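You operate a simulated robot arm through the tools that you are given. There is no shell and no other tool. Be economical: measure what you need, move in short steps, check, and stop when the job is done.

Carry out the task below with a simulated robot arm. There is one attempt and no reset: what you move stays moved.

## Task
The maroon trainer won't start. Find what is wrong and get it running.
Fine: look at the black clamp, the fuel tap and the four coil plugs; push a plug on only with the ignition off; leave the rest alone.

It is judged by the outcome, as a careful person would: the job done as asked, and still so three seconds after it is handed in. It fails if anything else is knocked over, pushed out of place, dropped, spilled or broken.

## Robot
A 6-joint arm with a two-finger parallel gripper, fixed in place. Base frame: the origin is at the foot of the arm, x ahead of it, y to its left, z up. Readings come in mm, rad, newtons and seconds.
With the tool pointing down near the work surface it reaches from about 140 to 800 mm from the base axis. Its first joint turns from -2.897 to 2.897 rad. Payload 3.91 kg.
Tool frame: the origin (TCP) lies between the finger pads and is the grasp point; the fingertips stand 30 mm ahead of it; z points along the fingers, y is the line along which they close. Largest opening 110 mm; finger width 20, thickness 10; the body of the gripper, 48 by 112 mm, starts 55 mm behind the TCP.
Orientation is that of the tool frame in the base frame, as a unit quaternion [w, x, y, z]. With the fingers straight down and closing along the base's y, the tool's x points along the base's -x, its y along +y and its z along -z.

## Interface
- The arm moves only by the tool apply_moves. Its argument "series" is text: rows parted by semicolons, each of 7 numbers parted by spaces: the opening in per cent of the stroke, from 0 (shut) to 100 (fully open), then the shift along the base's x, y, z in units of 50 mm (1.0 is 50 mm), then the turn, a rotation vector about the base's x, y, z in units of 8 degrees (1.0 is 8 degrees). In form: claw tx ty tz rx ry rz; .... A call has 1 to 20 rows; each row shifts and turns the commanded pose from where the row before left it. A call with a number of a shift or a turn outside -1 to 1 is refused whole. Each row takes 0.2 s and may step no farther than 50 mm and 0.15 rad from the row before; otherwise, or with a gripper value out of range, the whole call is refused. A pose out of reach is approached as far as the arm can. The call stops where the force on the tool passes 90 N (or 10 N more than at its start, if that is more) or the arm is blocked; 0.2 s more then pass. The fingers move at their own pace (about 108 mm/s each) and stop on an object; they squeeze with about 35 N. The grip force told is the motor's: it shows also when the fingers shut on nothing. Time passes only in rows, and 0.2 s behind the last, so rows that do not move let the fingers close. The reply holds the time, the measured pose of the TCP, the force on the tool along the base axes, the opening and the grip force, in the units named above and with some noise, with the torque about the TCP (base axes, N m) and any sound that the robot's microphone picked up.
- Cameras (640 x 400 px; columns grow to the right, rows downward): "scene" is fixed at [219.7, -501.3, 1515.9]; the picture's right is [0.81, -0.59, 0.00], its down [-0.48, -0.65, -0.59] and it looks along [0.35, 0.48, -0.81] (base axes); focal length 247 px, centre (320, 200). "wrist" rides on the gripper at [77, 7, -114] in the tool frame; the picture's right is [-0.09, 1.00, 0.00], its down [-0.80, -0.07, -0.59] and it looks along [-0.59, -0.05, 0.80] (tool axes); focal length 270 px, centre (320, 200). There is no depth. A picture from a camera that has moved, and an enlarged one, comes with that camera's place and axes in the base frame and with its lens.
- grab_frame(camera): a new picture of that camera. No time passes.
- lift_body(by): slides the trunk up (or, below 0, down) by that many mm; the arm rides with it, the base frame stays. It gives what a move gives, with no picture.
- inspect(camera, box): a new picture of the part [left, top, right, bottom] of that camera's present view, enlarged. No time passes.
- hand_in(): hands the job in; it is judged then, once.

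Work in short steps. Places have to be worked out from the pictures, the camera data and where the tool is seen: move nearer, look again, correct. Check each grasp and each placing, and mend what went wrong. You have 120 turns and 64 pictures in all, those below and enlarged ones among them. Open the gripper and draw the arm clear of the work before you hand the job in, unless the task says otherwise; then end with one line.

The tools are called after "Emit:" by a JSON object that holds its "fn" and its "kwargs". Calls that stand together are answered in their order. apply_moves: Moves the arm, as the interface text tells. Its arguments: {"type":"object","properties":{"series":{"type":"string"}},"required":["series"]} The other tools are called the same way: lift_body (by) slides the trunk up or down; grab_frame (camera) takes a picture; inspect (camera, box) takes an enlarged picture of a part of a camera's view; hand_in () hands the job in.

At the start:

```text
time: 0.0
tool_pos: [517.3, 15.3, 1164.1]
orientation: [-0.001, 0.001, 1.0, 0.001]
contact_force: [0.8, -0.3, 0.4]
wrist_torque: [0.02, 0.0, 0.01]
gripper_width: 109.9
grip_force: 0.1
trunk travel left (down, up): [-475.0, 65.0]
```

scene: 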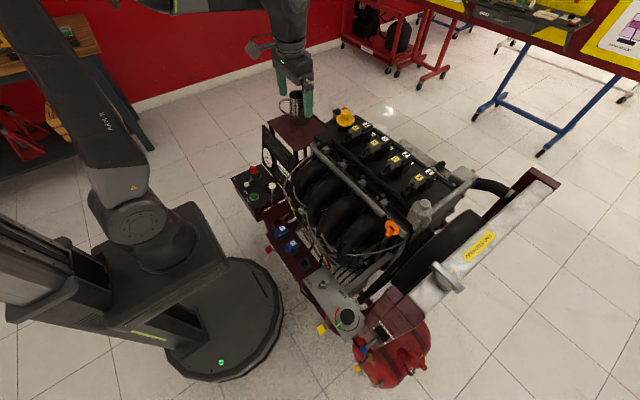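
wrist: 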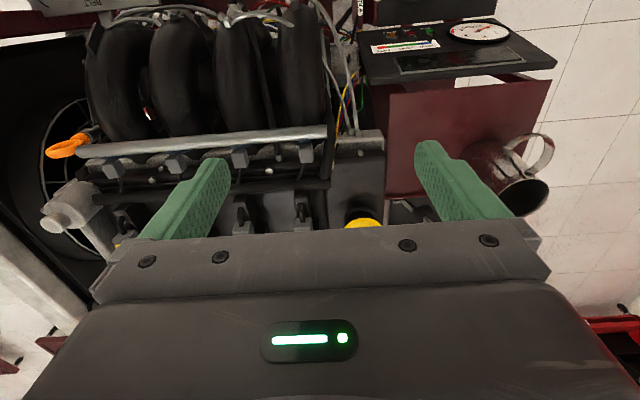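

The scene shows an engine trainer on a stand; I'll enlarge the engine's coils, control panel and the tank area.

Emit:
{"fn": "inspect", "kwargs": {"camera": "scene", "box": [320, 100, 480, 200]}}

Emit:
{"fn": "inspect", "kwargs": {"camera": "scene", "box": [220, 140, 380, 240]}}

Emit:
{"fn": "inspect", "kwargs": {"camera": "scene", "box": [290, 260, 450, 390]}}

```text
4.00 times, centred on (400, 150) of scene
camera zoom: at [219.7, -501.3, 1515.9], right [0.81, -0.59, 0.0], down [-0.48, -0.65, -0.59], along [0.35, 0.48, -0.81], focal length 987 px, centre (0, 400)
```

zoom: 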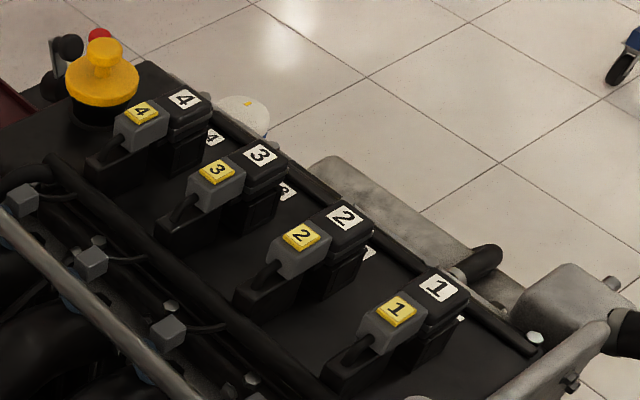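

```text
4.00 times, centred on (300, 190) of scene
camera zoom: at [219.7, -501.3, 1515.9], right [0.81, -0.59, 0.0], down [-0.48, -0.65, -0.59], along [0.35, 0.48, -0.81], focal length 987 px, centre (400, 240)
```

zoom: 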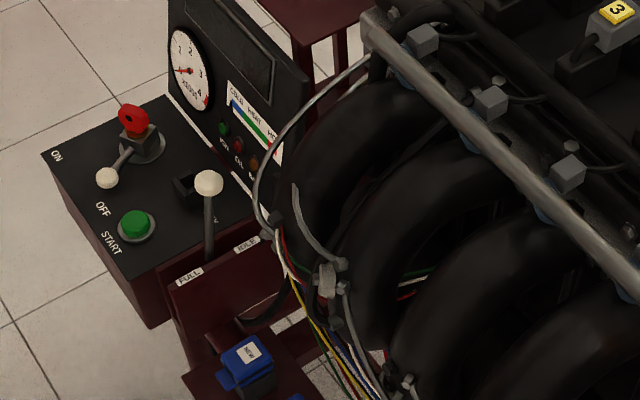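

```text
3.08 times, centred on (370, 325) of scene
camera zoom: at [219.7, -501.3, 1515.9], right [0.81, -0.59, 0.0], down [-0.48, -0.65, -0.59], along [0.35, 0.48, -0.81], focal length 759 px, centre (166, -185)
```

zoom: 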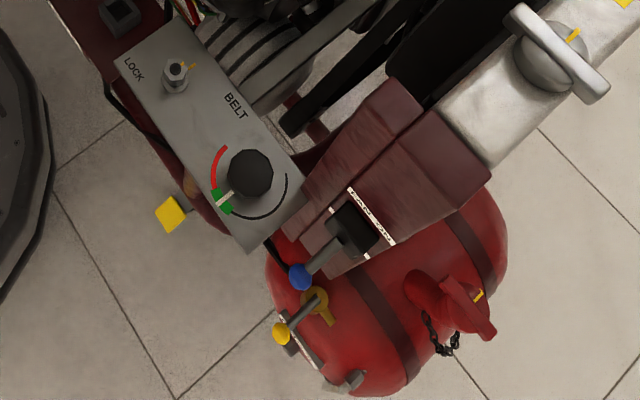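

The plugs all look nearly alike from here, and the fuel tap (yellow handle on the red tank) needs a closer view. I'll look at the remaining regions for the clamp/battery.

Emit:
{"fn": "inspect", "kwargs": {"camera": "scene", "box": [250, 210, 350, 272]}}

Emit:
{"fn": "inspect", "kwargs": {"camera": "scene", "box": [400, 180, 560, 300]}}

Emit:
{"fn": "inspect", "kwargs": {"camera": "scene", "box": [250, 70, 360, 140]}}

Emit:
{"fn": "inspect", "kwargs": {"camera": "scene", "box": [340, 320, 420, 380]}}

```text
6.40 times, centred on (300, 241) of scene
camera zoom: at [219.7, -501.3, 1515.9], right [0.81, -0.59, 0.0], down [-0.48, -0.65, -0.59], along [0.35, 0.48, -0.81], focal length 1579 px, centre (448, -62)
```

zoom: 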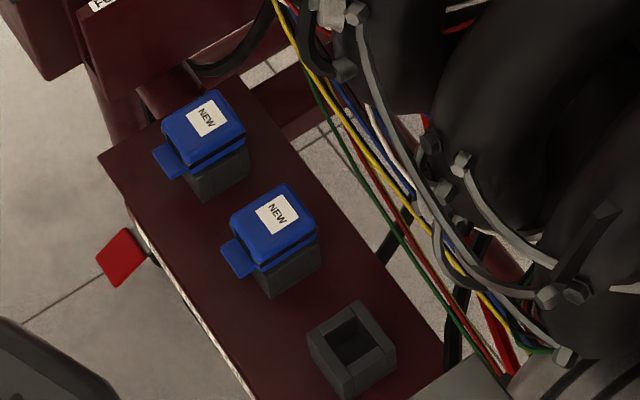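

```text
3.33 times, centred on (480, 240) of scene
camera zoom: at [219.7, -501.3, 1515.9], right [0.81, -0.59, 0.0], down [-0.48, -0.65, -0.59], along [0.35, 0.48, -0.81], focal length 822 px, centre (-213, 67)
```

zoom: 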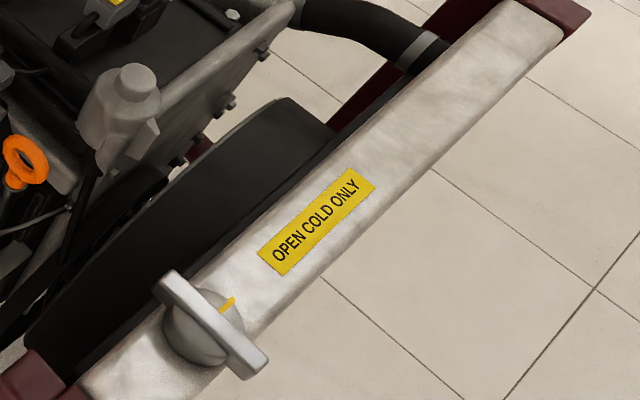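

```text
5.71 times, centred on (305, 105) of scene
camera zoom: at [219.7, -501.3, 1515.9], right [0.81, -0.59, 0.0], down [-0.48, -0.65, -0.59], along [0.35, 0.48, -0.81], focal length 1410 px, centre (406, 743)
```

zoom: 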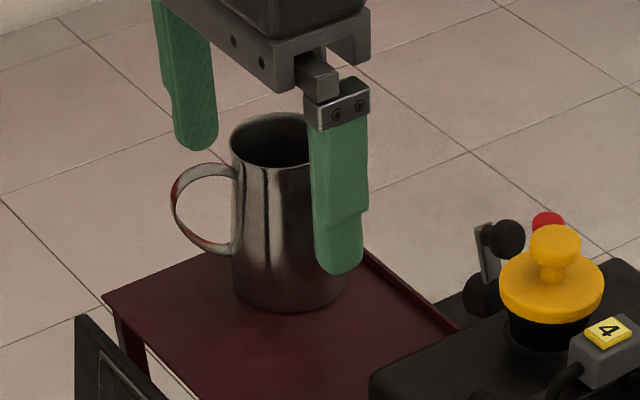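

```text
6.67 times, centred on (380, 350) of scene
camera zoom: at [219.7, -501.3, 1515.9], right [0.81, -0.59, 0.0], down [-0.48, -0.65, -0.59], along [0.35, 0.48, -0.81], focal length 1645 px, centre (-80, -800)
```

zoom: 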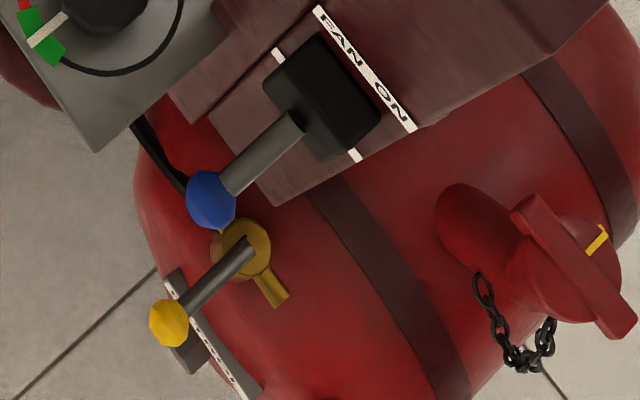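

The battery seems to be behind the yellow oil cap (black lever knob, red item). I judge plugs at about x 765, y 27…-272, z 940. I'll move the tool forward at height so the wrist camera can look down on the plugs and battery.

Emit:
{"fn": "apply_moves", "kwargs": {"series": "100 1 0 0 0 0 0; 100 1 0 0 0 0 0; 100 1 0 0 0 0 0"}}

Emit:
{"fn": "grab_frame", "kwargs": {"camera": "wrist"}}

```text
time: 0.8
tool_pos: [670.0, 15.0, 1162.3]
orientation: [-0.001, 0.001, 1.0, 0.001]
contact_force: [-0.6, 0.1, -0.1]
wrist_torque: [0.01, 0.01, -0.03]
gripper_width: 110.1
grip_force: 0.1
trunk travel left (down, up): [-475.0, 65.0]
```

```text
54 pictures are left
camera wrist: at [594.3, 21.5, 1276.6], right [0.09, 1.0, 0.0], down [0.8, -0.07, 0.59], along [0.59, -0.05, -0.81], focal length 270 px, centre (320, 200)
```

wrist: 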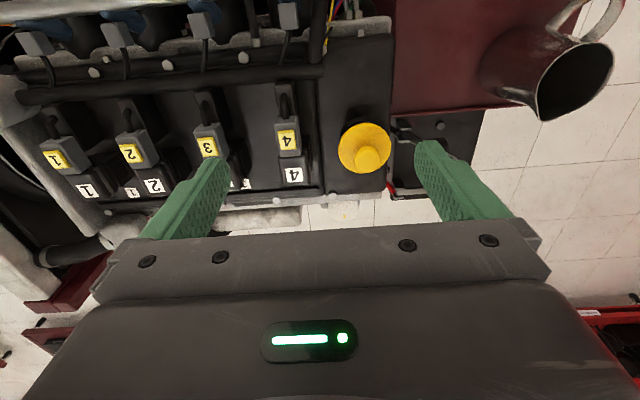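

Battery lies just left (+y) of the oil cap. I'll enlarge plugs and battery.

Emit:
{"fn": "inspect", "kwargs": {"camera": "wrist", "box": [20, 80, 180, 210]}}

Emit:
{"fn": "inspect", "kwargs": {"camera": "wrist", "box": [170, 80, 330, 210]}}

Emit:
{"fn": "inspect", "kwargs": {"camera": "wrist", "box": [370, 90, 490, 210]}}

```text
3.08 times, centred on (100, 145) of wrist
camera zoom: at [594.3, 21.5, 1276.6], right [0.09, 1.0, 0.0], down [0.8, -0.07, 0.59], along [0.59, -0.05, -0.81], focal length 832 px, centre (997, 369)
```

zoom: 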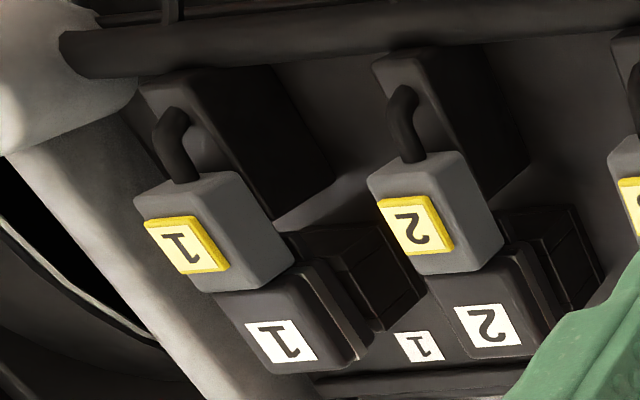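

```text
3.08 times, centred on (250, 145) of wrist
camera zoom: at [594.3, 21.5, 1276.6], right [0.09, 1.0, 0.0], down [0.8, -0.07, 0.59], along [0.59, -0.05, -0.81], focal length 832 px, centre (535, 369)
```

zoom: 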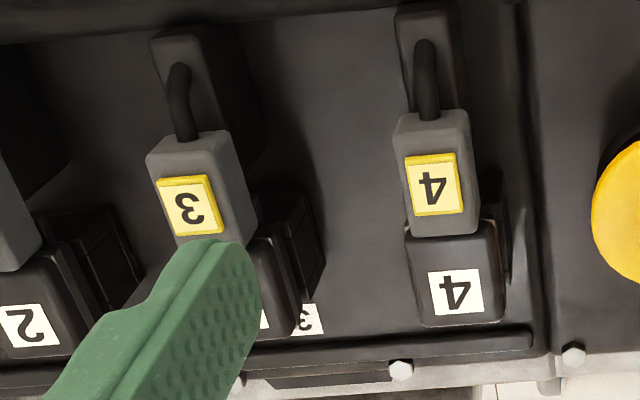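

```text
3.33 times, centred on (430, 150) of wrist
camera zoom: at [594.3, 21.5, 1276.6], right [0.09, 1.0, 0.0], down [0.8, -0.07, 0.59], along [0.59, -0.05, -0.81], focal length 901 px, centre (-47, 367)
```

zoom: 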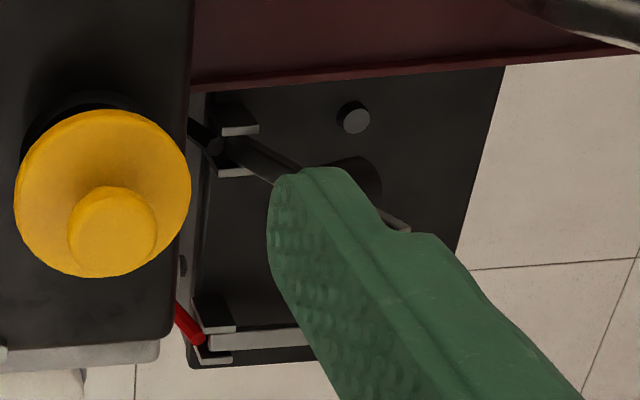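

The finger hides the battery clamp. I'll move forward and left so it appears in the upper, unobstructed part of the picture.

Emit:
{"fn": "apply_moves", "kwargs": {"series": "100 1 0.5 0 0 0 0; 100 1 0.5 0 0 0 0"}}

Emit:
{"fn": "grab_frame", "kwargs": {"camera": "wrist"}}

```text
refused: row 1 steps farther than a row can; nothing moved
```

```text
50 pictures are left
camera wrist: at [594.3, 21.5, 1276.6], right [0.09, 1.0, 0.0], down [0.8, -0.07, 0.59], along [0.59, -0.05, -0.81], focal length 270 px, centre (320, 200)
```

wrist: 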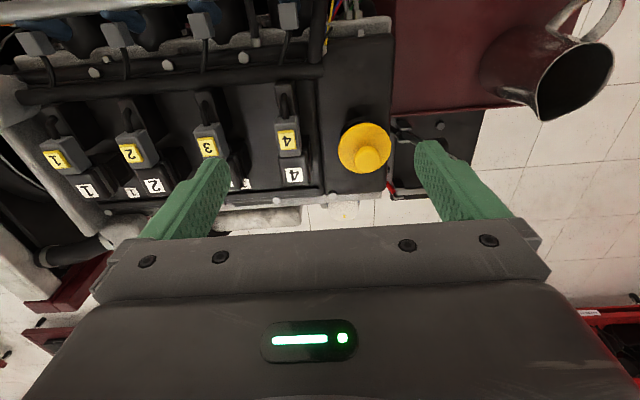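

The row was too long (limit 50 mm in total); I'll split it into smaller ones.

Emit:
{"fn": "apply_moves", "kwargs": {"series": "100 0.8 0.5 0 0 0 0; 100 0.8 0.5 0 0 0 0; 100 0 0.5 0 0 0 0"}}

```text
time: 1.6
tool_pos: [747.5, 90.4, 1164.1]
orientation: [0.0, 0.0, 1.0, 0.001]
contact_force: [0.9, 0.0, 0.5]
wrist_torque: [0.02, -0.01, 0.01]
gripper_width: 110.2
grip_force: 0.0
trunk travel left (down, up): [-475.0, 65.0]
```

Now at (747, 90); I'll look at the battery.

Emit:
{"fn": "grab_frame", "kwargs": {"camera": "wrist"}}

Emit:
{"fn": "inspect", "kwargs": {"camera": "wrist", "box": [280, 60, 440, 160]}}

```text
49 pictures are left
camera wrist: at [671.8, 97.6, 1276.9], right [0.09, 1.0, 0.0], down [0.8, -0.07, 0.59], along [0.59, -0.05, -0.8], focal length 270 px, centre (320, 200)
```

wrist: 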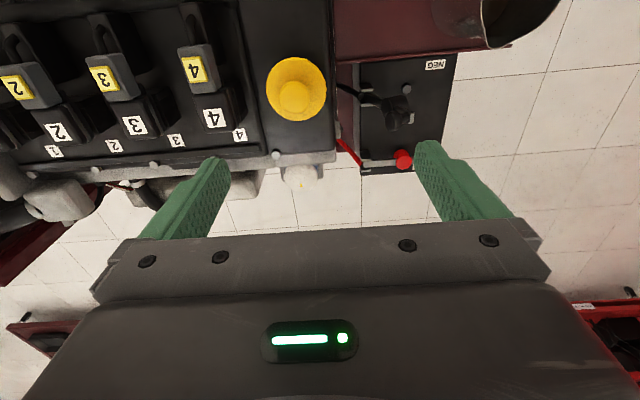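

```text
4.00 times, centred on (360, 110) of wrist
camera zoom: at [671.8, 97.6, 1276.9], right [0.09, 1.0, 0.0], down [0.8, -0.07, 0.59], along [0.59, -0.05, -0.8], focal length 1081 px, centre (160, 560)
```

zoom: 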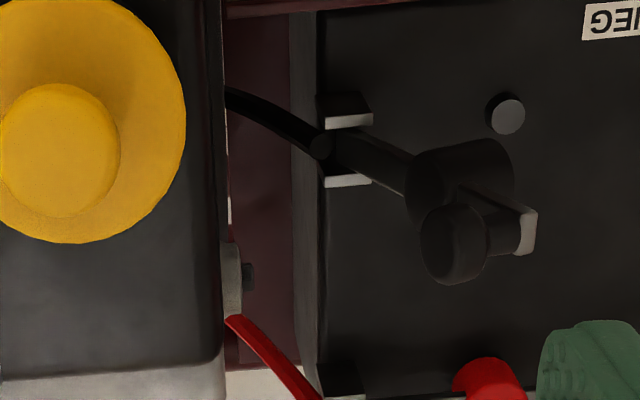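

The NEG side shows a black clamp with a lever and a grey round disk beside it; I need to know whether that is a bare post. I'll get a lower, closer view shifted left.

Emit:
{"fn": "apply_moves", "kwargs": {"series": "100 0 0.9 -0.3 0 0 0; 100 0 0.9 -0.3 0 0 0; 100 0 0 -1 0 0 0"}}

Emit:
{"fn": "grab_frame", "kwargs": {"camera": "wrist"}}

```text
time: 2.4
tool_pos: [749.1, 181.4, 1084.2]
orientation: [-0.001, 0.001, 1.0, 0.001]
contact_force: [0.7, 0.2, 0.0]
wrist_torque: [-0.01, 0.0, 0.01]
gripper_width: 109.8
grip_force: 0.1
trunk travel left (down, up): [-475.0, 65.0]
```

```text
47 pictures are left
camera wrist: at [673.2, 188.1, 1197.3], right [0.09, 1.0, 0.0], down [0.8, -0.07, 0.59], along [0.59, -0.05, -0.8], focal length 270 px, centre (320, 200)
```

wrist: 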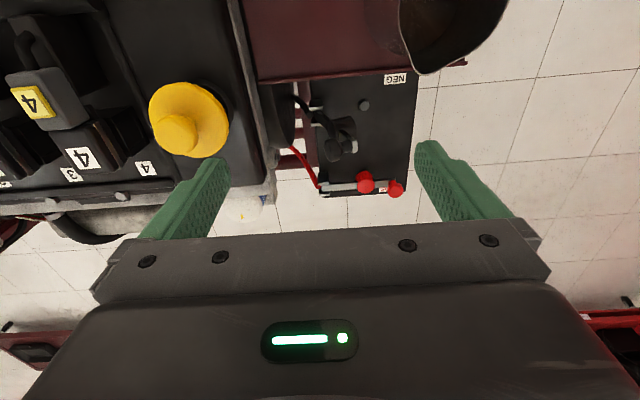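

Emit:
{"fn": "inspect", "kwargs": {"camera": "wrist", "box": [270, 65, 430, 205]}}

```text
2.86 times, centred on (350, 135) of wrist
camera zoom: at [673.2, 188.1, 1197.3], right [0.09, 1.0, 0.0], down [0.8, -0.07, 0.59], along [0.59, -0.05, -0.8], focal length 772 px, centre (234, 386)
```

zoom: 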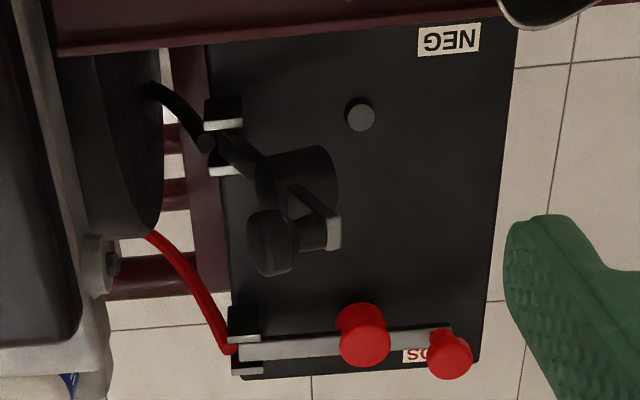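

The black clamp is on a hinged arm standing nearly upright (knob ≈ (820,192,899), pivot ≈ (820,167,745)) and the NEG post is bare at ≈ (820,251,738): that's a definite fault. Before acting, I check the ignition panel and fuel tap; first to the panel, at height.

Emit:
{"fn": "apply_moves", "kwargs": {"series": "100 0 0 1 0 0 0; 100 -0.9 -0.2 0 0 0 0; 100 -0.9 -0.2 0 0 0 0; 100 -0.9 -0.2 0 0 0 0; 100 -0.9 -0.2 0 0 0 0; 100 -0.9 -0.2 0 0 0 0; 100 -0.9 -0.2 0 0 0 0; 100 -0.9 -0.2 0 0 0 0; 100 -0.9 -0.2 0 0 0 0; 100 -0.9 0 0 0 0 0; 100 -0.9 0 0 0 0 0"}}

Emit:
{"fn": "grab_frame", "kwargs": {"camera": "wrist"}}

```text
time: 4.8
tool_pos: [295.2, 98.7, 1134.4]
orientation: [0.0, 0.0, 1.0, 0.001]
contact_force: [-0.6, 0.7, 0.0]
wrist_torque: [0.0, -0.02, 0.0]
gripper_width: 110.0
grip_force: 0.1
trunk travel left (down, up): [-475.0, 65.0]
```

```text
45 pictures are left
camera wrist: at [219.8, 105.6, 1248.6], right [0.09, 1.0, 0.0], down [0.8, -0.07, 0.59], along [0.59, -0.05, -0.8], focal length 270 px, centre (320, 200)
```

wrist: 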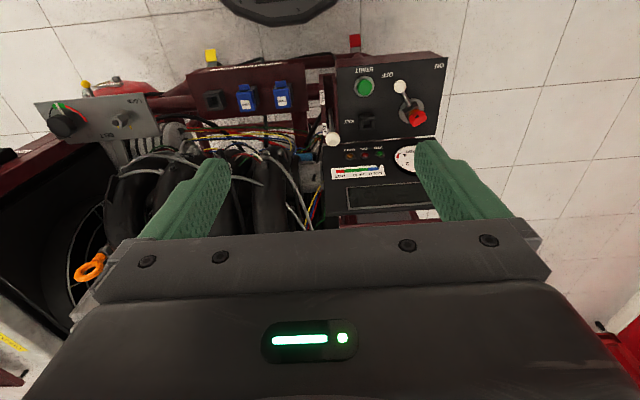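

Emit:
{"fn": "inspect", "kwargs": {"camera": "wrist", "box": [310, 40, 460, 220]}}

```text
2.22 times, centred on (385, 130) of wrist
camera zoom: at [219.8, 105.6, 1248.6], right [0.09, 1.0, 0.0], down [0.8, -0.07, 0.59], along [0.59, -0.05, -0.8], focal length 601 px, centre (176, 356)
```

zoom: 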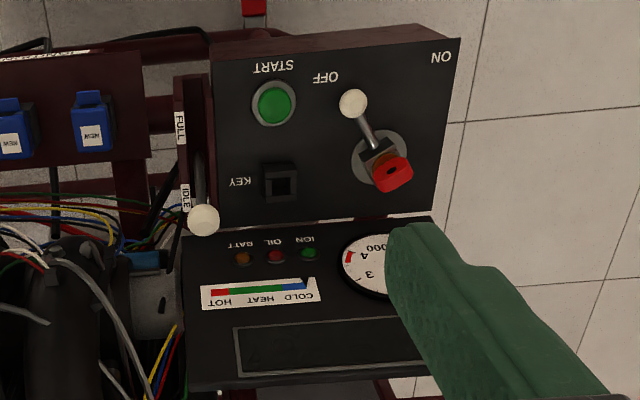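

Ignition lever is at OFF, throttle at IDLE. Now view the fuel tap: move to y about -480.

Emit:
{"fn": "apply_moves", "kwargs": {"series": "100 0 -1 0 0 0 0; 100 0 -1 0 0 0 0; 100 0 -1 0 0 0 0; 100 0 -1 0 0 0 0; 100 0 -1 0 0 0 0; 100 0 -1 0 0 0 0; 100 0 -1 0 0 0 0; 100 0 -1 0 0 0 0; 100 0 -1 0 0 0 0; 100 0 -1 0 0 0 0; 100 0 -1 0 0 0 0"}}

Emit:
{"fn": "grab_frame", "kwargs": {"camera": "wrist"}}

```text
time: 7.2
tool_pos: [297.5, -450.9, 1132.6]
orientation: [-0.001, 0.0, 1.0, 0.002]
contact_force: [0.3, -0.2, 0.0]
wrist_torque: [0.01, 0.04, 0.02]
gripper_width: 109.9
grip_force: 0.0
trunk travel left (down, up): [-475.0, 65.0]
```

```text
43 pictures are left
camera wrist: at [220.0, -444.1, 1246.5], right [0.09, 1.0, 0.0], down [0.8, -0.07, 0.59], along [0.59, -0.05, -0.81], focal length 270 px, centre (320, 200)
```

wrist: 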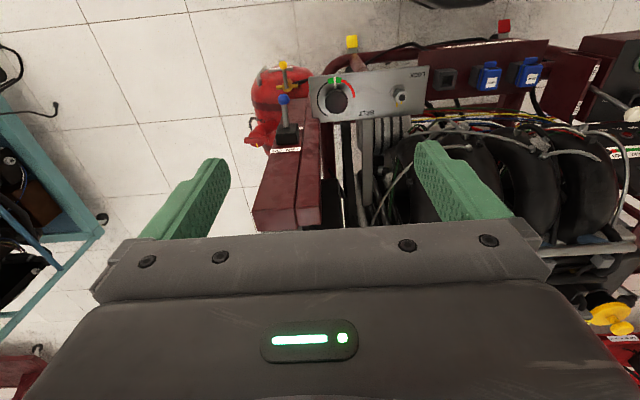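

Emit:
{"fn": "inspect", "kwargs": {"camera": "wrist", "box": [240, 50, 320, 100]}}

```text
8.00 times, centred on (280, 75) of wrist
camera zoom: at [220.0, -444.1, 1246.5], right [0.09, 1.0, 0.0], down [0.8, -0.07, 0.59], along [0.59, -0.05, -0.81], focal length 2162 px, centre (640, 1200)
```

zoom: 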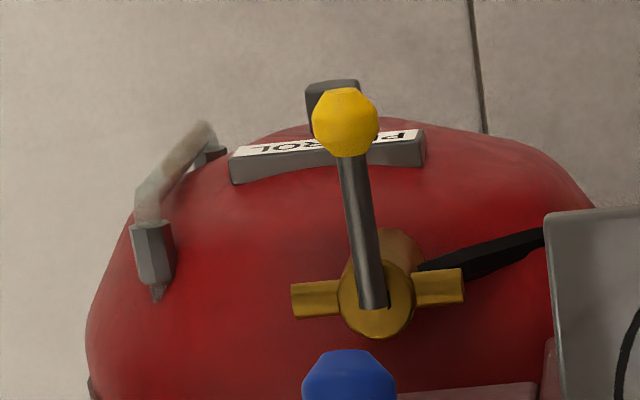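

The tap lever seems to lie across its pipe (horizontal, along -x; disc ≈ (387,-542,528), knob ≈ (339,-544,515)). I'll go to open floor side y≈-570 and slide down for a closer look at its label.

Emit:
{"fn": "apply_moves", "kwargs": {"series": "100 0 -1 0 0 0 0; 100 0 -1 0 0 0 0; 100 -1 -0 0 0 0 0"}}

Emit:
{"fn": "lift_body", "kwargs": {"by": -250}}

Emit:
{"fn": "grab_frame", "kwargs": {"camera": "wrist"}}

```text
time: 8.0
tool_pos: [246.4, -550.1, 1135.2]
orientation: [0.0, 0.0, 1.0, 0.001]
contact_force: [0.0, -0.9, -0.1]
wrist_torque: [0.01, -0.01, 0.02]
gripper_width: 110.1
grip_force: 0.2
trunk travel left (down, up): [-475.0, 65.0]
```

```text
time: 10.6
tool_pos: [248.3, -550.0, 885.1]
orientation: [-0.002, 0.001, 1.0, 0.001]
contact_force: [0.0, 0.1, 0.4]
wrist_torque: [-0.01, 0.02, -0.01]
gripper_width: 110.0
grip_force: 0.2
trunk travel left (down, up): [-225.0, 315.0]
```

```text
41 pictures are left
camera wrist: at [170.9, -543.9, 998.5], right [0.09, 1.0, 0.0], down [0.8, -0.07, 0.59], along [0.59, -0.05, -0.81], focal length 270 px, centre (320, 200)
```

wrist: 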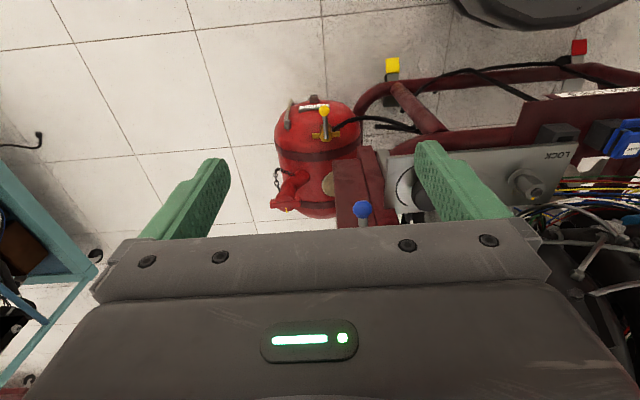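

Emit:
{"fn": "inspect", "kwargs": {"camera": "wrist", "box": [280, 90, 360, 150]}}

```text
6.67 times, centred on (320, 120) of wrist
camera zoom: at [170.9, -543.9, 998.5], right [0.09, 1.0, 0.0], down [0.8, -0.07, 0.59], along [0.59, -0.05, -0.81], focal length 1802 px, centre (320, 733)
```

zoom: 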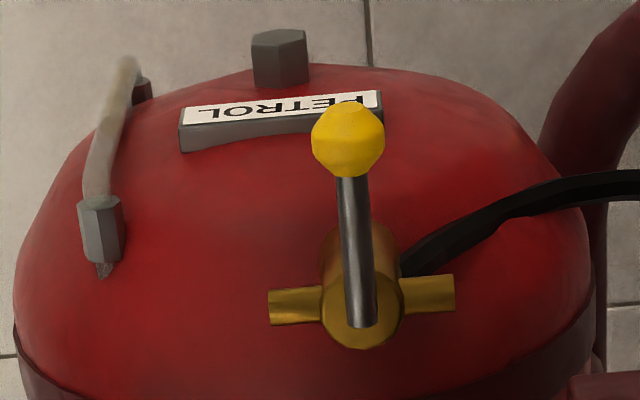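

The lever looks across the pipe, but starting attempts can confirm it later; the lifted clamp is the sure fault, so it comes first. Raise the trunk and move over toward the battery at height, turning the tool 90° so fingers close along x.

Emit:
{"fn": "lift_body", "kwargs": {"by": 250}}

Emit:
{"fn": "apply_moves", "kwargs": {"series": "100 0.7 0.7 0 0 0 0; 100 0.7 0.7 0 0 0 1; 100 0.7 0.7 0 0 0 1; 100 0.7 0.7 0 0 0 1; 100 0.7 0.7 0 0 0 1; 100 0.7 0.7 0 0 0 1; 100 0.7 0.7 0 0 0 1; 100 0.7 0.7 0 0 0 1; 100 0.7 0.7 0 0 0 1; 100 0.7 0.7 0 0 0 1; 100 0.7 0.7 0 0 0 1; 100 0.7 0.7 0 0 0 1; 100 0.7 0.7 0 0 0 0.25; 100 0.7 0.7 0 0 0 0; 100 0 0.9 0 0 0 0; 100 0 0.9 0 0 0 0; 100 0 0.9 0 0 0 0; 100 0 0.9 0 0 0 0; 100 0 0.9 0 0 0 0"}}

```text
time: 13.2
tool_pos: [247.2, -551.1, 1134.2]
orientation: [-0.001, 0.001, 1.0, 0.0]
contact_force: [-0.9, 0.0, 0.5]
wrist_torque: [-0.01, 0.04, -0.05]
gripper_width: 110.3
grip_force: 0.2
trunk travel left (down, up): [-475.0, 65.0]
```

```text
time: 17.2
tool_pos: [739.5, 168.5, 1134.8]
orientation: [-0.001, -0.706, 0.708, 0.0]
contact_force: [0.6, -0.1, -0.3]
wrist_torque: [-0.05, -0.01, 0.0]
gripper_width: 110.0
grip_force: 0.0
trunk travel left (down, up): [-475.0, 65.0]
```

Now x to 820 and look down toward the clamp.

Emit:
{"fn": "apply_moves", "kwargs": {"series": "100 0.8 0 0 0 0 0; 100 0.8 0 0 0 0 0"}}

Emit:
{"fn": "grab_frame", "kwargs": {"camera": "wrist"}}

```text
time: 17.8
tool_pos: [780.7, 163.8, 1132.4]
orientation: [-0.001, -0.707, 0.707, 0.0]
contact_force: [-0.9, 1.1, 0.1]
wrist_torque: [0.0, -0.02, -0.04]
gripper_width: 110.0
grip_force: 0.1
out of reach, approached as far as the arm can: row 2
trunk travel left (down, up): [-475.0, 65.0]
```

```text
39 pictures are left
camera wrist: at [774.6, 87.1, 1245.8], right [-1.0, 0.09, 0.0], down [0.07, 0.8, 0.59], along [0.05, 0.59, -0.81], focal length 270 px, centre (320, 200)
```

wrist: 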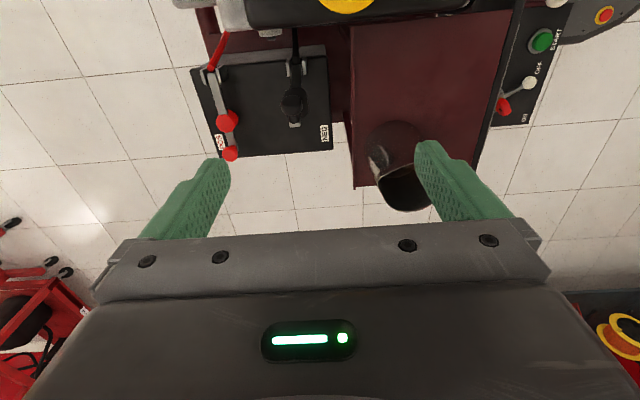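

Reach limit here is r≈798 with the tool straight down; height relative to the shoulder matters. Mug is at about (685,283, top 970). I'll test if reach increases lower down.

Emit:
{"fn": "apply_moves", "kwargs": {"series": "100 0 0 -1 0 0 0; 100 0.8 0 0 0 0 0; 100 0 0 0 0 0 0"}}

```text
time: 18.6
tool_pos: [802.2, 161.5, 1077.0]
orientation: [-0.001, -0.707, 0.707, 0.0]
contact_force: [-0.8, 0.1, -0.7]
wrist_torque: [-0.03, 0.02, 0.03]
gripper_width: 110.3
grip_force: 0.1
out of reach, approached as far as the arm can: row 2
trunk travel left (down, up): [-475.0, 65.0]
```

Reach grows lower (818 at z 1077). Continue down a bit more.

Emit:
{"fn": "apply_moves", "kwargs": {"series": "100 0 0 -1 0 0 0; 100 0.8 0 0 0 0 0; 100 0.5 0 0 0 0 0;100 0 0 0 0 0 0"}}

```text
time: 19.6
tool_pos: [819.0, 154.2, 1018.0]
orientation: [0.0, -0.707, 0.707, -0.001]
contact_force: [0.6, 0.3, 0.6]
wrist_torque: [-0.01, 0.02, 0.0]
gripper_width: 109.9
grip_force: 0.1
out of reach, approached as far as the arm can: row 2, 3
trunk travel left (down, up): [-475.0, 65.0]
```

Reach with tool down fits r² ≈ 857² − (z−820)², so the knob (r 842, z 899) is reachable. The wrist camera would sit on the engine side though; I'll turn the tool 180° so the camera is on the free +y side, at a safe height.

Emit:
{"fn": "apply_moves", "kwargs": {"series": "80 0 0 0.4 0 0 0; 80 0 0 0 0 0 -1; 80 0 0 0 0 0 -1; 80 0 0 0 0 0 -1; 80 0 0 0 0 0 -1; 80 0 0 0 0 0 -1; 80 0 0 0 0 0 -1; 80 0 0 0 0 0 -1; 80 0 0 0 0 0 -1; 80 0 0 0 0 0 -1; 80 0 0 0 0 0 -1; 80 0 0 0 0 0 -1; 80 0 0 0 0 0 -1; 80 0 0 0 0 0 -1; 80 0 0 0 0 0 -1; 80 0 0 0 0 0 -1; 80 0 0 0 0 0 -1; 80 0 0 0 0 0 -1; 80 0 0 0 0 0 -1; 80 0 0 0 0 0 -1"}}

Emit:
{"fn": "apply_moves", "kwargs": {"series": "80 0 0 0 0 0 -1; 80 0 0 0 0 0 -1; 80 0 0 0 0 0 -1; 80 0 0 0 0 0 -0.5"}}

Emit:
{"fn": "grab_frame", "kwargs": {"camera": "wrist"}}

```text
time: 23.8
tool_pos: [815.4, 151.7, 1038.2]
orientation: [0.0, 0.517, 0.856, 0.002]
contact_force: [0.4, -0.4, -0.5]
wrist_torque: [0.01, -0.03, 0.02]
gripper_width: 88.0
grip_force: 0.0
out of reach, approached as far as the arm can: row 1
trunk travel left (down, up): [-475.0, 65.0]
```

```text
time: 24.8
tool_pos: [814.7, 151.6, 1037.3]
orientation: [0.0, 0.708, 0.706, 0.001]
contact_force: [0.6, 0.1, 0.5]
wrist_torque: [0.02, 0.0, 0.03]
gripper_width: 87.9
grip_force: 0.0
trunk travel left (down, up): [-475.0, 65.0]
```

```text
38 pictures are left
camera wrist: at [821.5, 228.4, 1151.5], right [1.0, -0.09, 0.0], down [-0.07, -0.8, 0.59], along [-0.05, -0.59, -0.81], focal length 270 px, centre (320, 200)
```

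wrist: 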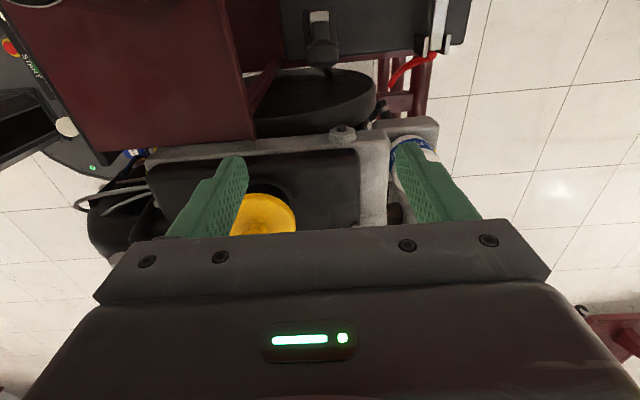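

The clamp shows at (322,40) in this view. Enlarge it.

Emit:
{"fn": "inspect", "kwargs": {"camera": "wrist", "box": [270, 0, 390, 80]}}

```text
5.00 times, centred on (330, 40) of wrist
camera zoom: at [821.5, 228.4, 1151.5], right [1.0, -0.09, 0.0], down [-0.07, -0.8, 0.59], along [-0.05, -0.59, -0.81], focal length 1351 px, centre (270, 1000)
```

zoom: 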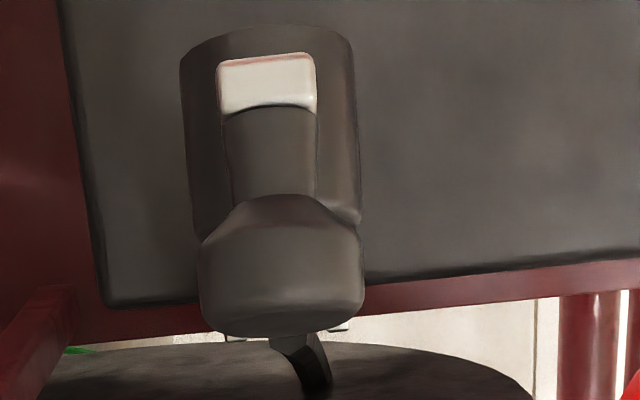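

Knob confirmed at ≈(820,193,899), about 27 mm wide in x. I'll descend with the fingers straddling it in x, stopping just above first.

Emit:
{"fn": "apply_moves", "kwargs": {"series": "70 0 0 -1 0 0 0; 70 0.1 0.4 -0.4 0 0 0; 70 0 0.43 0 0 0 0; 70 0 0 0 0 0 0"}}

Emit:
{"fn": "grab_frame", "kwargs": {"camera": "wrist"}}

```text
time: 25.8
tool_pos: [819.2, 192.8, 968.9]
orientation: [0.0, 0.709, 0.706, 0.002]
contact_force: [0.1, -0.2, 0.1]
wrist_torque: [-0.01, 0.01, -0.01]
gripper_width: 77.3
grip_force: 0.0
trunk travel left (down, up): [-475.0, 65.0]
```

```text
36 pictures are left
camera wrist: at [825.8, 269.6, 1081.8], right [1.0, -0.09, 0.0], down [-0.07, -0.8, 0.59], along [-0.05, -0.59, -0.81], focal length 270 px, centre (320, 200)
```

wrist: 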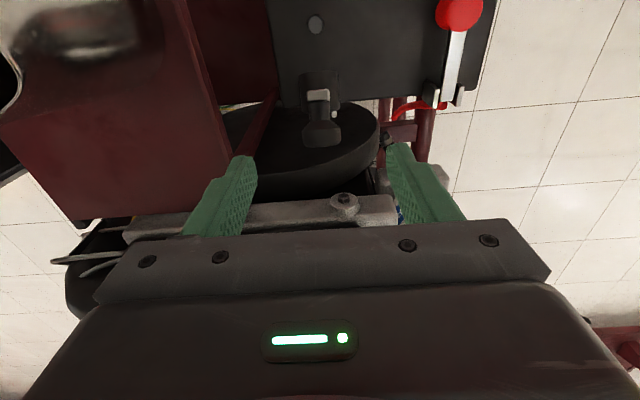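

Knob sits centred between the fingers. Lower to z≈915 and close.

Emit:
{"fn": "apply_moves", "kwargs": {"series": "70 0 0 -0.6 0 0 0; 70 0 0 -0.5 0 0 0; 10 0 0 0 0 0 0; 10 0 0 0 0 0 0; 10 0 0 0 0 0 0"}}

Emit:
{"fn": "grab_frame", "kwargs": {"camera": "wrist"}}

```text
time: 27.0
tool_pos: [820.2, 192.4, 909.8]
orientation: [0.001, 0.707, 0.707, 0.001]
contact_force: [10.1, 1.4, 1.0]
wrist_torque: [0.13, -0.22, -0.04]
gripper_width: 26.9
grip_force: 45.3
trunk travel left (down, up): [-475.0, 65.0]
```

```text
35 pictures are left
camera wrist: at [826.8, 269.2, 1025.4], right [1.0, -0.09, 0.0], down [-0.07, -0.8, 0.59], along [-0.05, -0.59, -0.81], focal length 270 px, centre (320, 200)
```

wrist: 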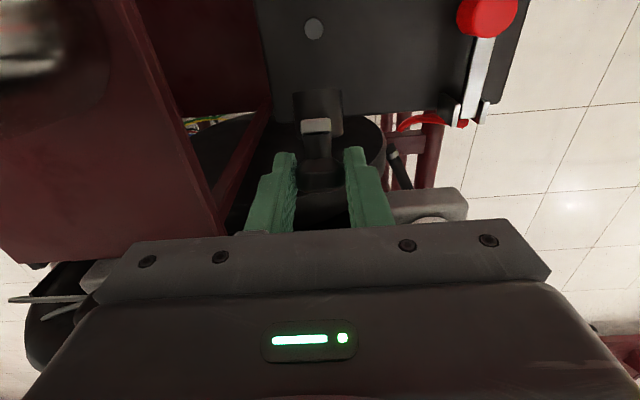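

Gripped (26.9 mm). Now swing it along the arc toward +y and down, tilting the tool outward for reach, first to about 30° in small rows.

Emit:
{"fn": "apply_moves", "kwargs": {"series": "10 0.02 0.26 -0.05 0.5 0 0; 10 0 0.26 -0.09 0.5 0 0; 10 0 0.25 -0.1 0.5 0 0; 10 0 0.25 -0.13 0.5 0 0; 10 0 0 0 0 0 0"}}

```text
time: 28.2
tool_pos: [820.4, 244.9, 894.4]
orientation: [-0.1, 0.701, 0.699, 0.1]
contact_force: [0.1, -7.9, -5.0]
wrist_torque: [-0.59, -0.06, 0.02]
gripper_width: 27.1
grip_force: 45.2
trunk travel left (down, up): [-475.0, 65.0]
```

The arm is following with low force. Continue along the arc to ~60°.

Emit:
{"fn": "apply_moves", "kwargs": {"series": "10 0 0.23 -0.14 0.5 0 0; 10 0 0.22 -0.17 0.5 0 0; 10 0 0.2 -0.18 0.4 0 0; 10 0 0.18 -0.2 0.4 0 0; 10 0 0.16 -0.22 0.2 0 0; 10 0 0.15 -0.23 0 0 0; 10 0 0 0 0 0 0"}}

Emit:
{"fn": "grab_frame", "kwargs": {"camera": "wrist"}}

Emit:
{"fn": "grab_frame", "kwargs": {"camera": "scene"}}

```text
time: 29.8
tool_pos: [816.7, 308.4, 839.1]
orientation: [-0.195, 0.677, 0.682, 0.196]
contact_force: [-10.0, 39.5, 22.2]
wrist_torque: [-0.34, -0.18, 0.14]
gripper_width: 5.9
grip_force: 0.1
trunk travel left (down, up): [-475.0, 65.0]
```

```text
34 pictures are left
camera wrist: at [822.9, 312.5, 976.6], right [1.0, -0.07, -0.04], down [-0.07, -0.99, 0.08], along [-0.05, -0.07, -1.0], focal length 270 px, centre (320, 200)
```

wrist: 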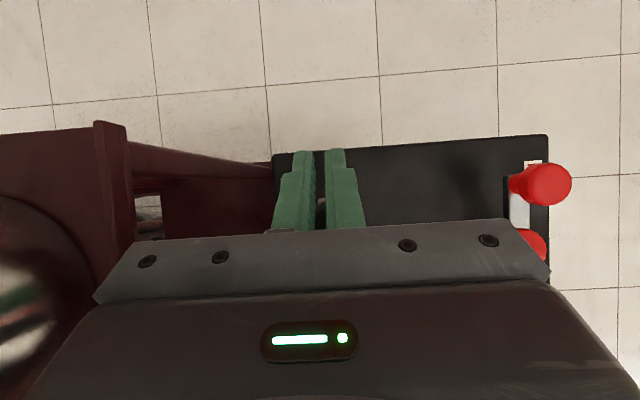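

```text
33 pictures are left
```

scene: 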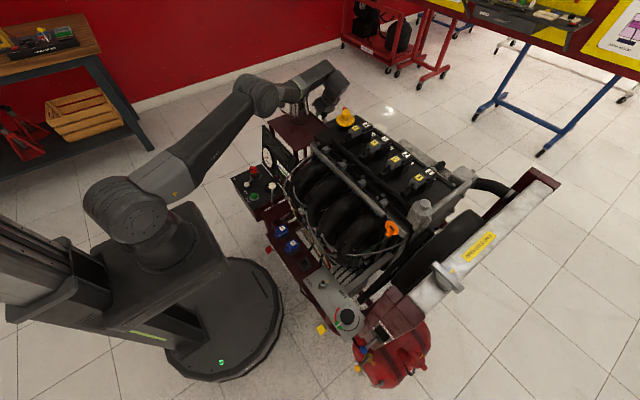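

The knob slipped out (opening 5.9) and there is a force on the tool. I look closely.

Emit:
{"fn": "inspect", "kwargs": {"camera": "wrist", "box": [250, 130, 400, 240]}}

Emit:
{"fn": "inspect", "kwargs": {"camera": "scene", "box": [290, 60, 370, 130]}}

```text
3.64 times, centred on (325, 185) of wrist
camera zoom: at [822.9, 312.5, 976.6], right [1.0, -0.07, -0.04], down [-0.07, -0.99, 0.08], along [-0.05, -0.07, -1.0], focal length 983 px, centre (302, 254)
```

zoom: 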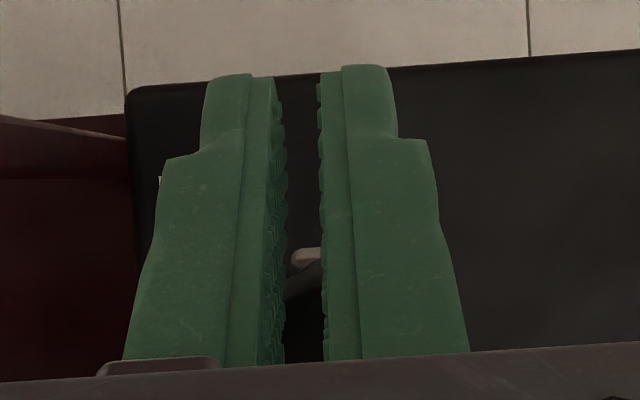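

```text
5.71 times, centred on (330, 95) of scene
camera zoom: at [219.7, -501.3, 1515.9], right [0.81, -0.59, 0.0], down [-0.48, -0.65, -0.59], along [0.35, 0.48, -0.81], focal length 1410 px, centre (263, 800)
```

zoom: 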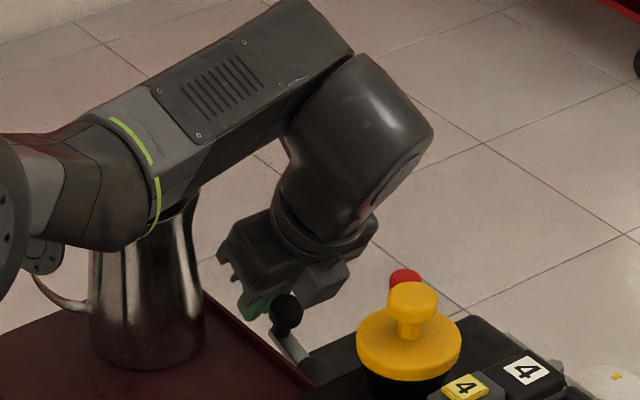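

The clamp arm is now about 53° over (knob ≈ (820,284,832)); the knob slid out to the -y side of the fingers but the arm holds. I'll open, lift straight up, then press from above with closed fingers.

Emit:
{"fn": "apply_moves", "kwargs": {"series": "60 0 0 0 0 0 0; 60 0 0 0 0 0 0; 60 0 0.1 0.6 0 0 0; 60 0 0 0.7 0 0 0"}}

Emit:
{"fn": "grab_frame", "kwargs": {"camera": "wrist"}}

```text
time: 30.8
tool_pos: [818.0, 303.1, 902.1]
orientation: [-0.194, 0.681, 0.679, 0.195]
contact_force: [0.1, -0.5, -0.8]
wrist_torque: [0.05, -0.04, -0.02]
gripper_width: 66.1
grip_force: 0.0
trunk travel left (down, up): [-475.0, 65.0]
```

```text
30 pictures are left
camera wrist: at [825.6, 308.2, 1038.9], right [1.0, -0.08, -0.05], down [-0.07, -0.99, 0.08], along [-0.05, -0.08, -1.0], focal length 270 px, centre (320, 200)
```

wrist: 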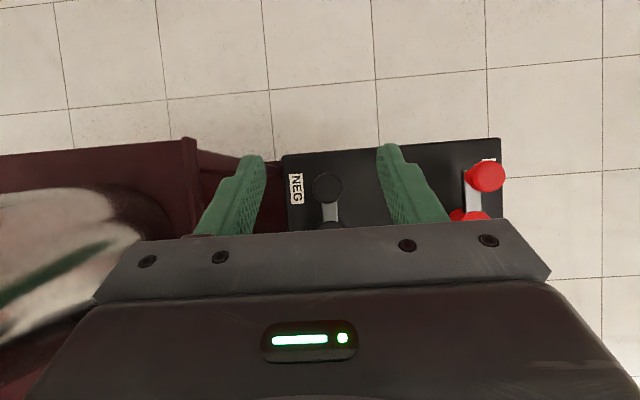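

Now the black arm appears fallen down, much like the red one. Zoom to compare seating.

Emit:
{"fn": "inspect", "kwargs": {"camera": "wrist", "box": [270, 130, 520, 250]}}

```text
2.56 times, centred on (395, 190) of wrist
camera zoom: at [825.6, 308.2, 1038.9], right [1.0, -0.08, -0.05], down [-0.07, -0.99, 0.08], along [-0.05, -0.08, -1.0], focal length 692 px, centre (128, 226)
```

zoom: 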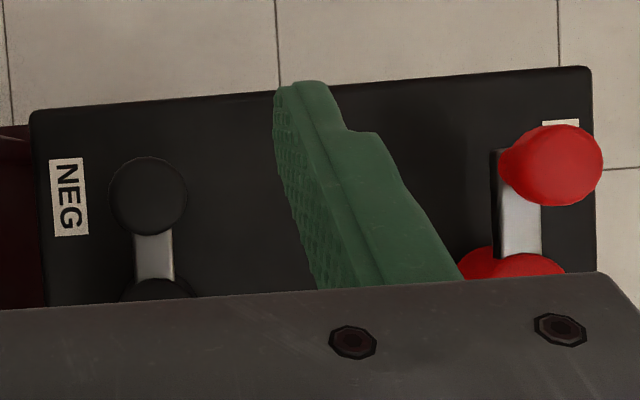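

Clamp looks down; I'll make sure it's fully seated by pressing the knob from above with closed fingers, in small downward steps.

Emit:
{"fn": "apply_moves", "kwargs": {"series": "0 0.03 -0.4 0 0 0 0; 0 0 0 -0.7 0 0 0; 0 0 0 -0.7 0 0 0; 0 0 0 -0.2 0 0 0; 0 0 0 -0.15 0 0 0; 0 0 0 -0.15 0 0 0; 0 0 0 -0.1 0 0 0; 0 0 0 -0.1 0 0 0"}}

```text
time: 32.4
tool_pos: [828.6, 288.8, 830.7]
orientation: [-0.186, 0.676, 0.68, 0.215]
contact_force: [-0.3, -3.9, 39.5]
wrist_torque: [0.26, 0.12, 0.41]
gripper_width: 0.1
grip_force: 34.7
trunk travel left (down, up): [-475.0, 65.0]
stopped in row 8: the force on the tool passed its limit at 93 N (the readings are from after the stop); the commanded pose is now the measured one
```

Contact with ~90 N at tip z≈805. Back off a bit and look.

Emit:
{"fn": "apply_moves", "kwargs": {"series": "0 -0.17 0 0.6 0 0 0; 0 0 0.6 0.6 0 0 0; 60 0 0.6 0 0 0 0; 60 0 0 0 0 0 0"}}

Emit:
{"fn": "grab_frame", "kwargs": {"camera": "wrist"}}

```text
time: 33.4
tool_pos: [818.2, 349.4, 880.1]
orientation: [-0.19, 0.678, 0.679, 0.207]
contact_force: [0.0, 0.7, 0.1]
wrist_torque: [-0.01, 0.02, -0.02]
gripper_width: 66.0
grip_force: 0.1
trunk travel left (down, up): [-475.0, 65.0]
```

```text
28 pictures are left
camera wrist: at [821.5, 352.2, 1016.9], right [1.0, -0.08, -0.02], down [-0.08, -0.99, 0.07], along [-0.03, -0.07, -1.0], focal length 270 px, centre (320, 200)
```

wrist: 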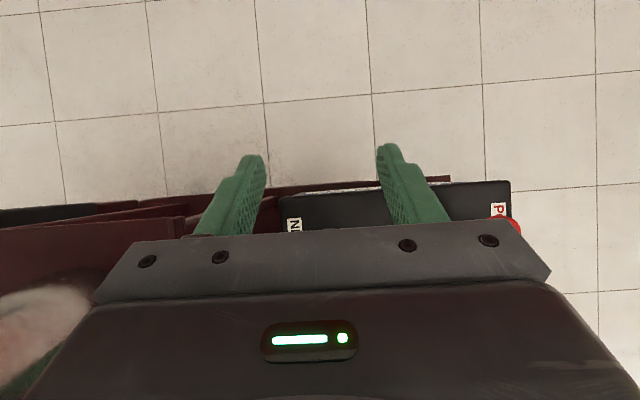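

Too far out; go back up over the clamp and untilt for the earlier viewpoint.

Emit:
{"fn": "apply_moves", "kwargs": {"series": "60 0 -0.5 0.8 0 0 0; 60 0 -0.6 0.6 -1 0 0; 60 0 -0.9 0.2 -1 0 0; 60 0 -0.9 0 -1 0 0; 60 0 -0.5 0 -1 0 0; 60 0 0 0 0 0 0"}}

Emit:
{"fn": "inspect", "kwargs": {"camera": "wrist", "box": [200, 0, 500, 150]}}

```text
time: 34.8
tool_pos: [819.8, 177.3, 959.5]
orientation: [0.004, 0.703, 0.711, 0.011]
contact_force: [-0.4, 0.1, 0.1]
wrist_torque: [0.02, 0.02, 0.0]
gripper_width: 66.1
grip_force: 0.0
trunk travel left (down, up): [-475.0, 65.0]
```

```text
2.13 times, centred on (350, 75) of wrist
camera zoom: at [824.2, 252.7, 1075.0], right [1.0, -0.08, 0.02], down [-0.08, -0.81, 0.59], along [-0.03, -0.58, -0.81], focal length 577 px, centre (256, 467)
```

zoom: 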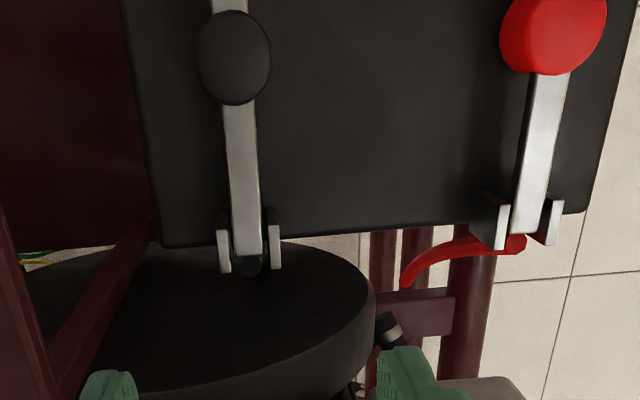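

The black arm now lies flat over the NEG post just like the red one. Next: ignition lever (knob ≈ (371,254,680), pivot ≈ (428,294), ON towards (368,330)) and START (≈ (372,187,655)). Raise and travel back over the panel, restoring the tool orientation.

Emit:
{"fn": "apply_moves", "kwargs": {"series": "60 -0.2 0 0.95 0 0 0; 60 -0.4 0 0.9 0 0 0; 60 -0.9 0 0.35 0 0 0; 60 -0.9 0 0 0 0 1; 60 -0.9 0 0 0 0 1; 60 -0.9 0 0 0 0 1; 60 -0.9 0 0 0 0 1; 60 -0.9 0 0 0 0 1; 60 -0.9 0 0 0 0 1; 60 -0.9 0.3 0 0 0 1; 60 -0.9 0.3 0 0 0 1; 60 -0.9 0.2 0 0 0 1; 60 -0.4 0.3 0 0 0 1; 60 0 0 0 0 0 1; 60 0 0 0 0 0 0.25; 60 0 0 0 0 0 0"}}

Emit:
{"fn": "lift_body", "kwargs": {"by": -200}}

Emit:
{"fn": "grab_frame", "kwargs": {"camera": "wrist"}}

```text
time: 38.2
tool_pos: [317.4, 234.0, 1068.4]
orientation: [-0.005, -0.005, 1.0, 0.011]
contact_force: [-0.3, 0.1, -1.3]
wrist_torque: [-0.01, -0.02, -0.02]
gripper_width: 66.1
grip_force: 0.1
trunk travel left (down, up): [-475.0, 65.0]
```

```text
time: 40.3
tool_pos: [316.3, 233.2, 868.9]
orientation: [-0.006, -0.005, 1.0, 0.011]
contact_force: [0.0, 0.3, -0.2]
wrist_torque: [0.0, 0.04, 0.01]
gripper_width: 66.3
grip_force: 0.0
trunk travel left (down, up): [-275.0, 265.0]
```

```text
26 pictures are left
camera wrist: at [242.4, 237.4, 983.0], right [0.08, 1.0, 0.02], down [0.81, -0.08, 0.58], along [0.58, -0.03, -0.81], focal length 270 px, centre (320, 200)
```

wrist: 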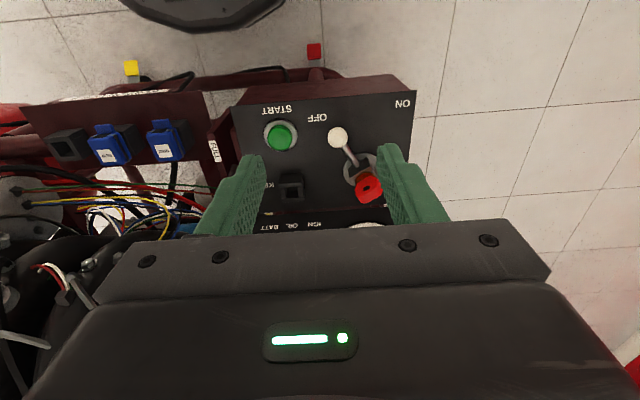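

Refined: ignition knob (373,256,672), START (370,187,664). Straddle the ignition knob from above.

Emit:
{"fn": "apply_moves", "kwargs": {"series": "45 0.6 0.3 0 0 0 0; 45 0.54 0.16 -0.5 0 0 0; 45 0 0 -1 0 0 0; 45 0 0 -1 0 0 0; 45 0 0 -0.8 0 0 0; 45 0 0 0 0 0 0"}}

Emit:
{"fn": "grab_frame", "kwargs": {"camera": "wrist"}}

```text
time: 41.7
tool_pos: [376.4, 256.1, 705.1]
orientation: [-0.005, -0.004, 1.0, 0.011]
contact_force: [0.9, 0.2, 0.3]
wrist_torque: [0.02, -0.01, -0.02]
gripper_width: 49.4
grip_force: 0.0
trunk travel left (down, up): [-275.0, 265.0]
```

```text
25 pictures are left
camera wrist: at [300.7, 259.7, 819.3], right [0.08, 1.0, 0.02], down [0.81, -0.08, 0.58], along [0.58, -0.03, -0.81], focal length 270 px, centre (320, 200)
```

wrist: 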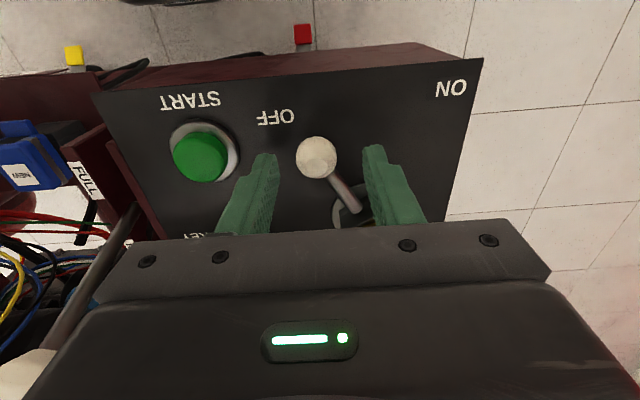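

Knob is between the fingertips. Lower 12 mm and push toward ON along the arc (pivot ≈ (427,292)).

Emit:
{"fn": "apply_moves", "kwargs": {"series": "45 0 0 -0.24 0 0 0; 45 -0.05 0.3 0 0 0 0; 45 -0.12 0.2 0 0 0 0; 45 -0.1 0.2 0 0 0 0; 45 -0.05 0.2 0 0 0 0; 45 0.05 0.2 0 0 0 0; 45 0.1 0.2 0 0 0 0; 45 0.1 0.2 0 0 0 0; 45 0.05 0.15 0 0 0 0; 45 0 0 0 0 0 0"}}

Emit:
{"fn": "grab_frame", "kwargs": {"camera": "wrist"}}

```text
time: 43.9
tool_pos: [373.2, 338.1, 691.7]
orientation: [-0.007, -0.005, 1.0, 0.01]
contact_force: [-6.7, -14.5, -0.7]
wrist_torque: [-0.22, 0.22, -0.19]
gripper_width: 56.8
grip_force: 6.8
trunk travel left (down, up): [-275.0, 265.0]
```

```text
24 pictures are left
camera wrist: at [298.1, 341.3, 806.0], right [0.08, 1.0, 0.02], down [0.81, -0.08, 0.58], along [0.58, -0.03, -0.81], focal length 270 px, centre (320, 200)
```

wrist: 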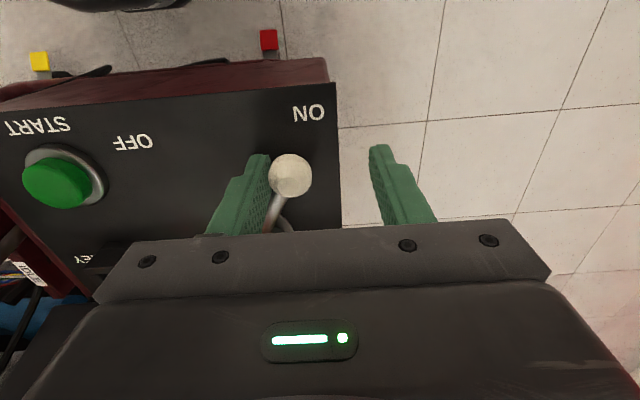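

The lever is at ON and resists (end stop). Back off, rise, and look at the lamps.

Emit:
{"fn": "apply_moves", "kwargs": {"series": "45 0 -0.2 0 0 0 0; 45 0 -0.1 0.9 0 0 0; 45 0 -0.2 0.9 0 0 0; 45 -0.5 -0.8 0.2 0 0 0; 45 -0.5 -0.8 0.2 0 0 0; 45 -0.2 -0.8 0 0 0 0;0 0 0 0 0 0 0"}}

Emit:
{"fn": "grab_frame", "kwargs": {"camera": "wrist"}}

```text
time: 45.5
tool_pos: [311.5, 194.3, 801.2]
orientation: [-0.005, -0.004, 1.0, 0.01]
contact_force: [-0.3, 0.2, 0.0]
wrist_torque: [-0.01, -0.02, -0.01]
gripper_width: 0.4
grip_force: 34.3
trunk travel left (down, up): [-275.0, 265.0]
```

```text
23 pictures are left
camera wrist: at [236.1, 198.0, 915.8], right [0.08, 1.0, 0.02], down [0.81, -0.08, 0.58], along [0.58, -0.03, -0.81], focal length 270 px, centre (320, 200)
```

wrist: 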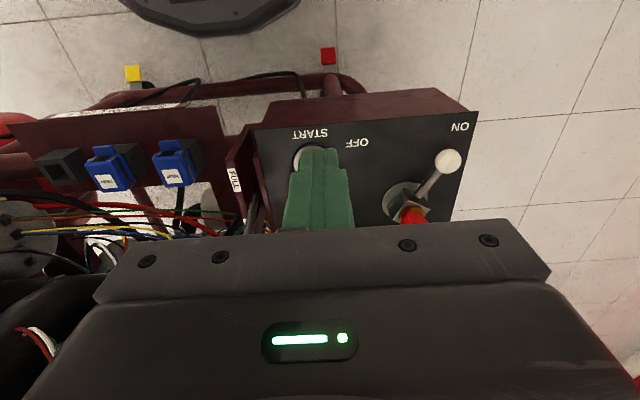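

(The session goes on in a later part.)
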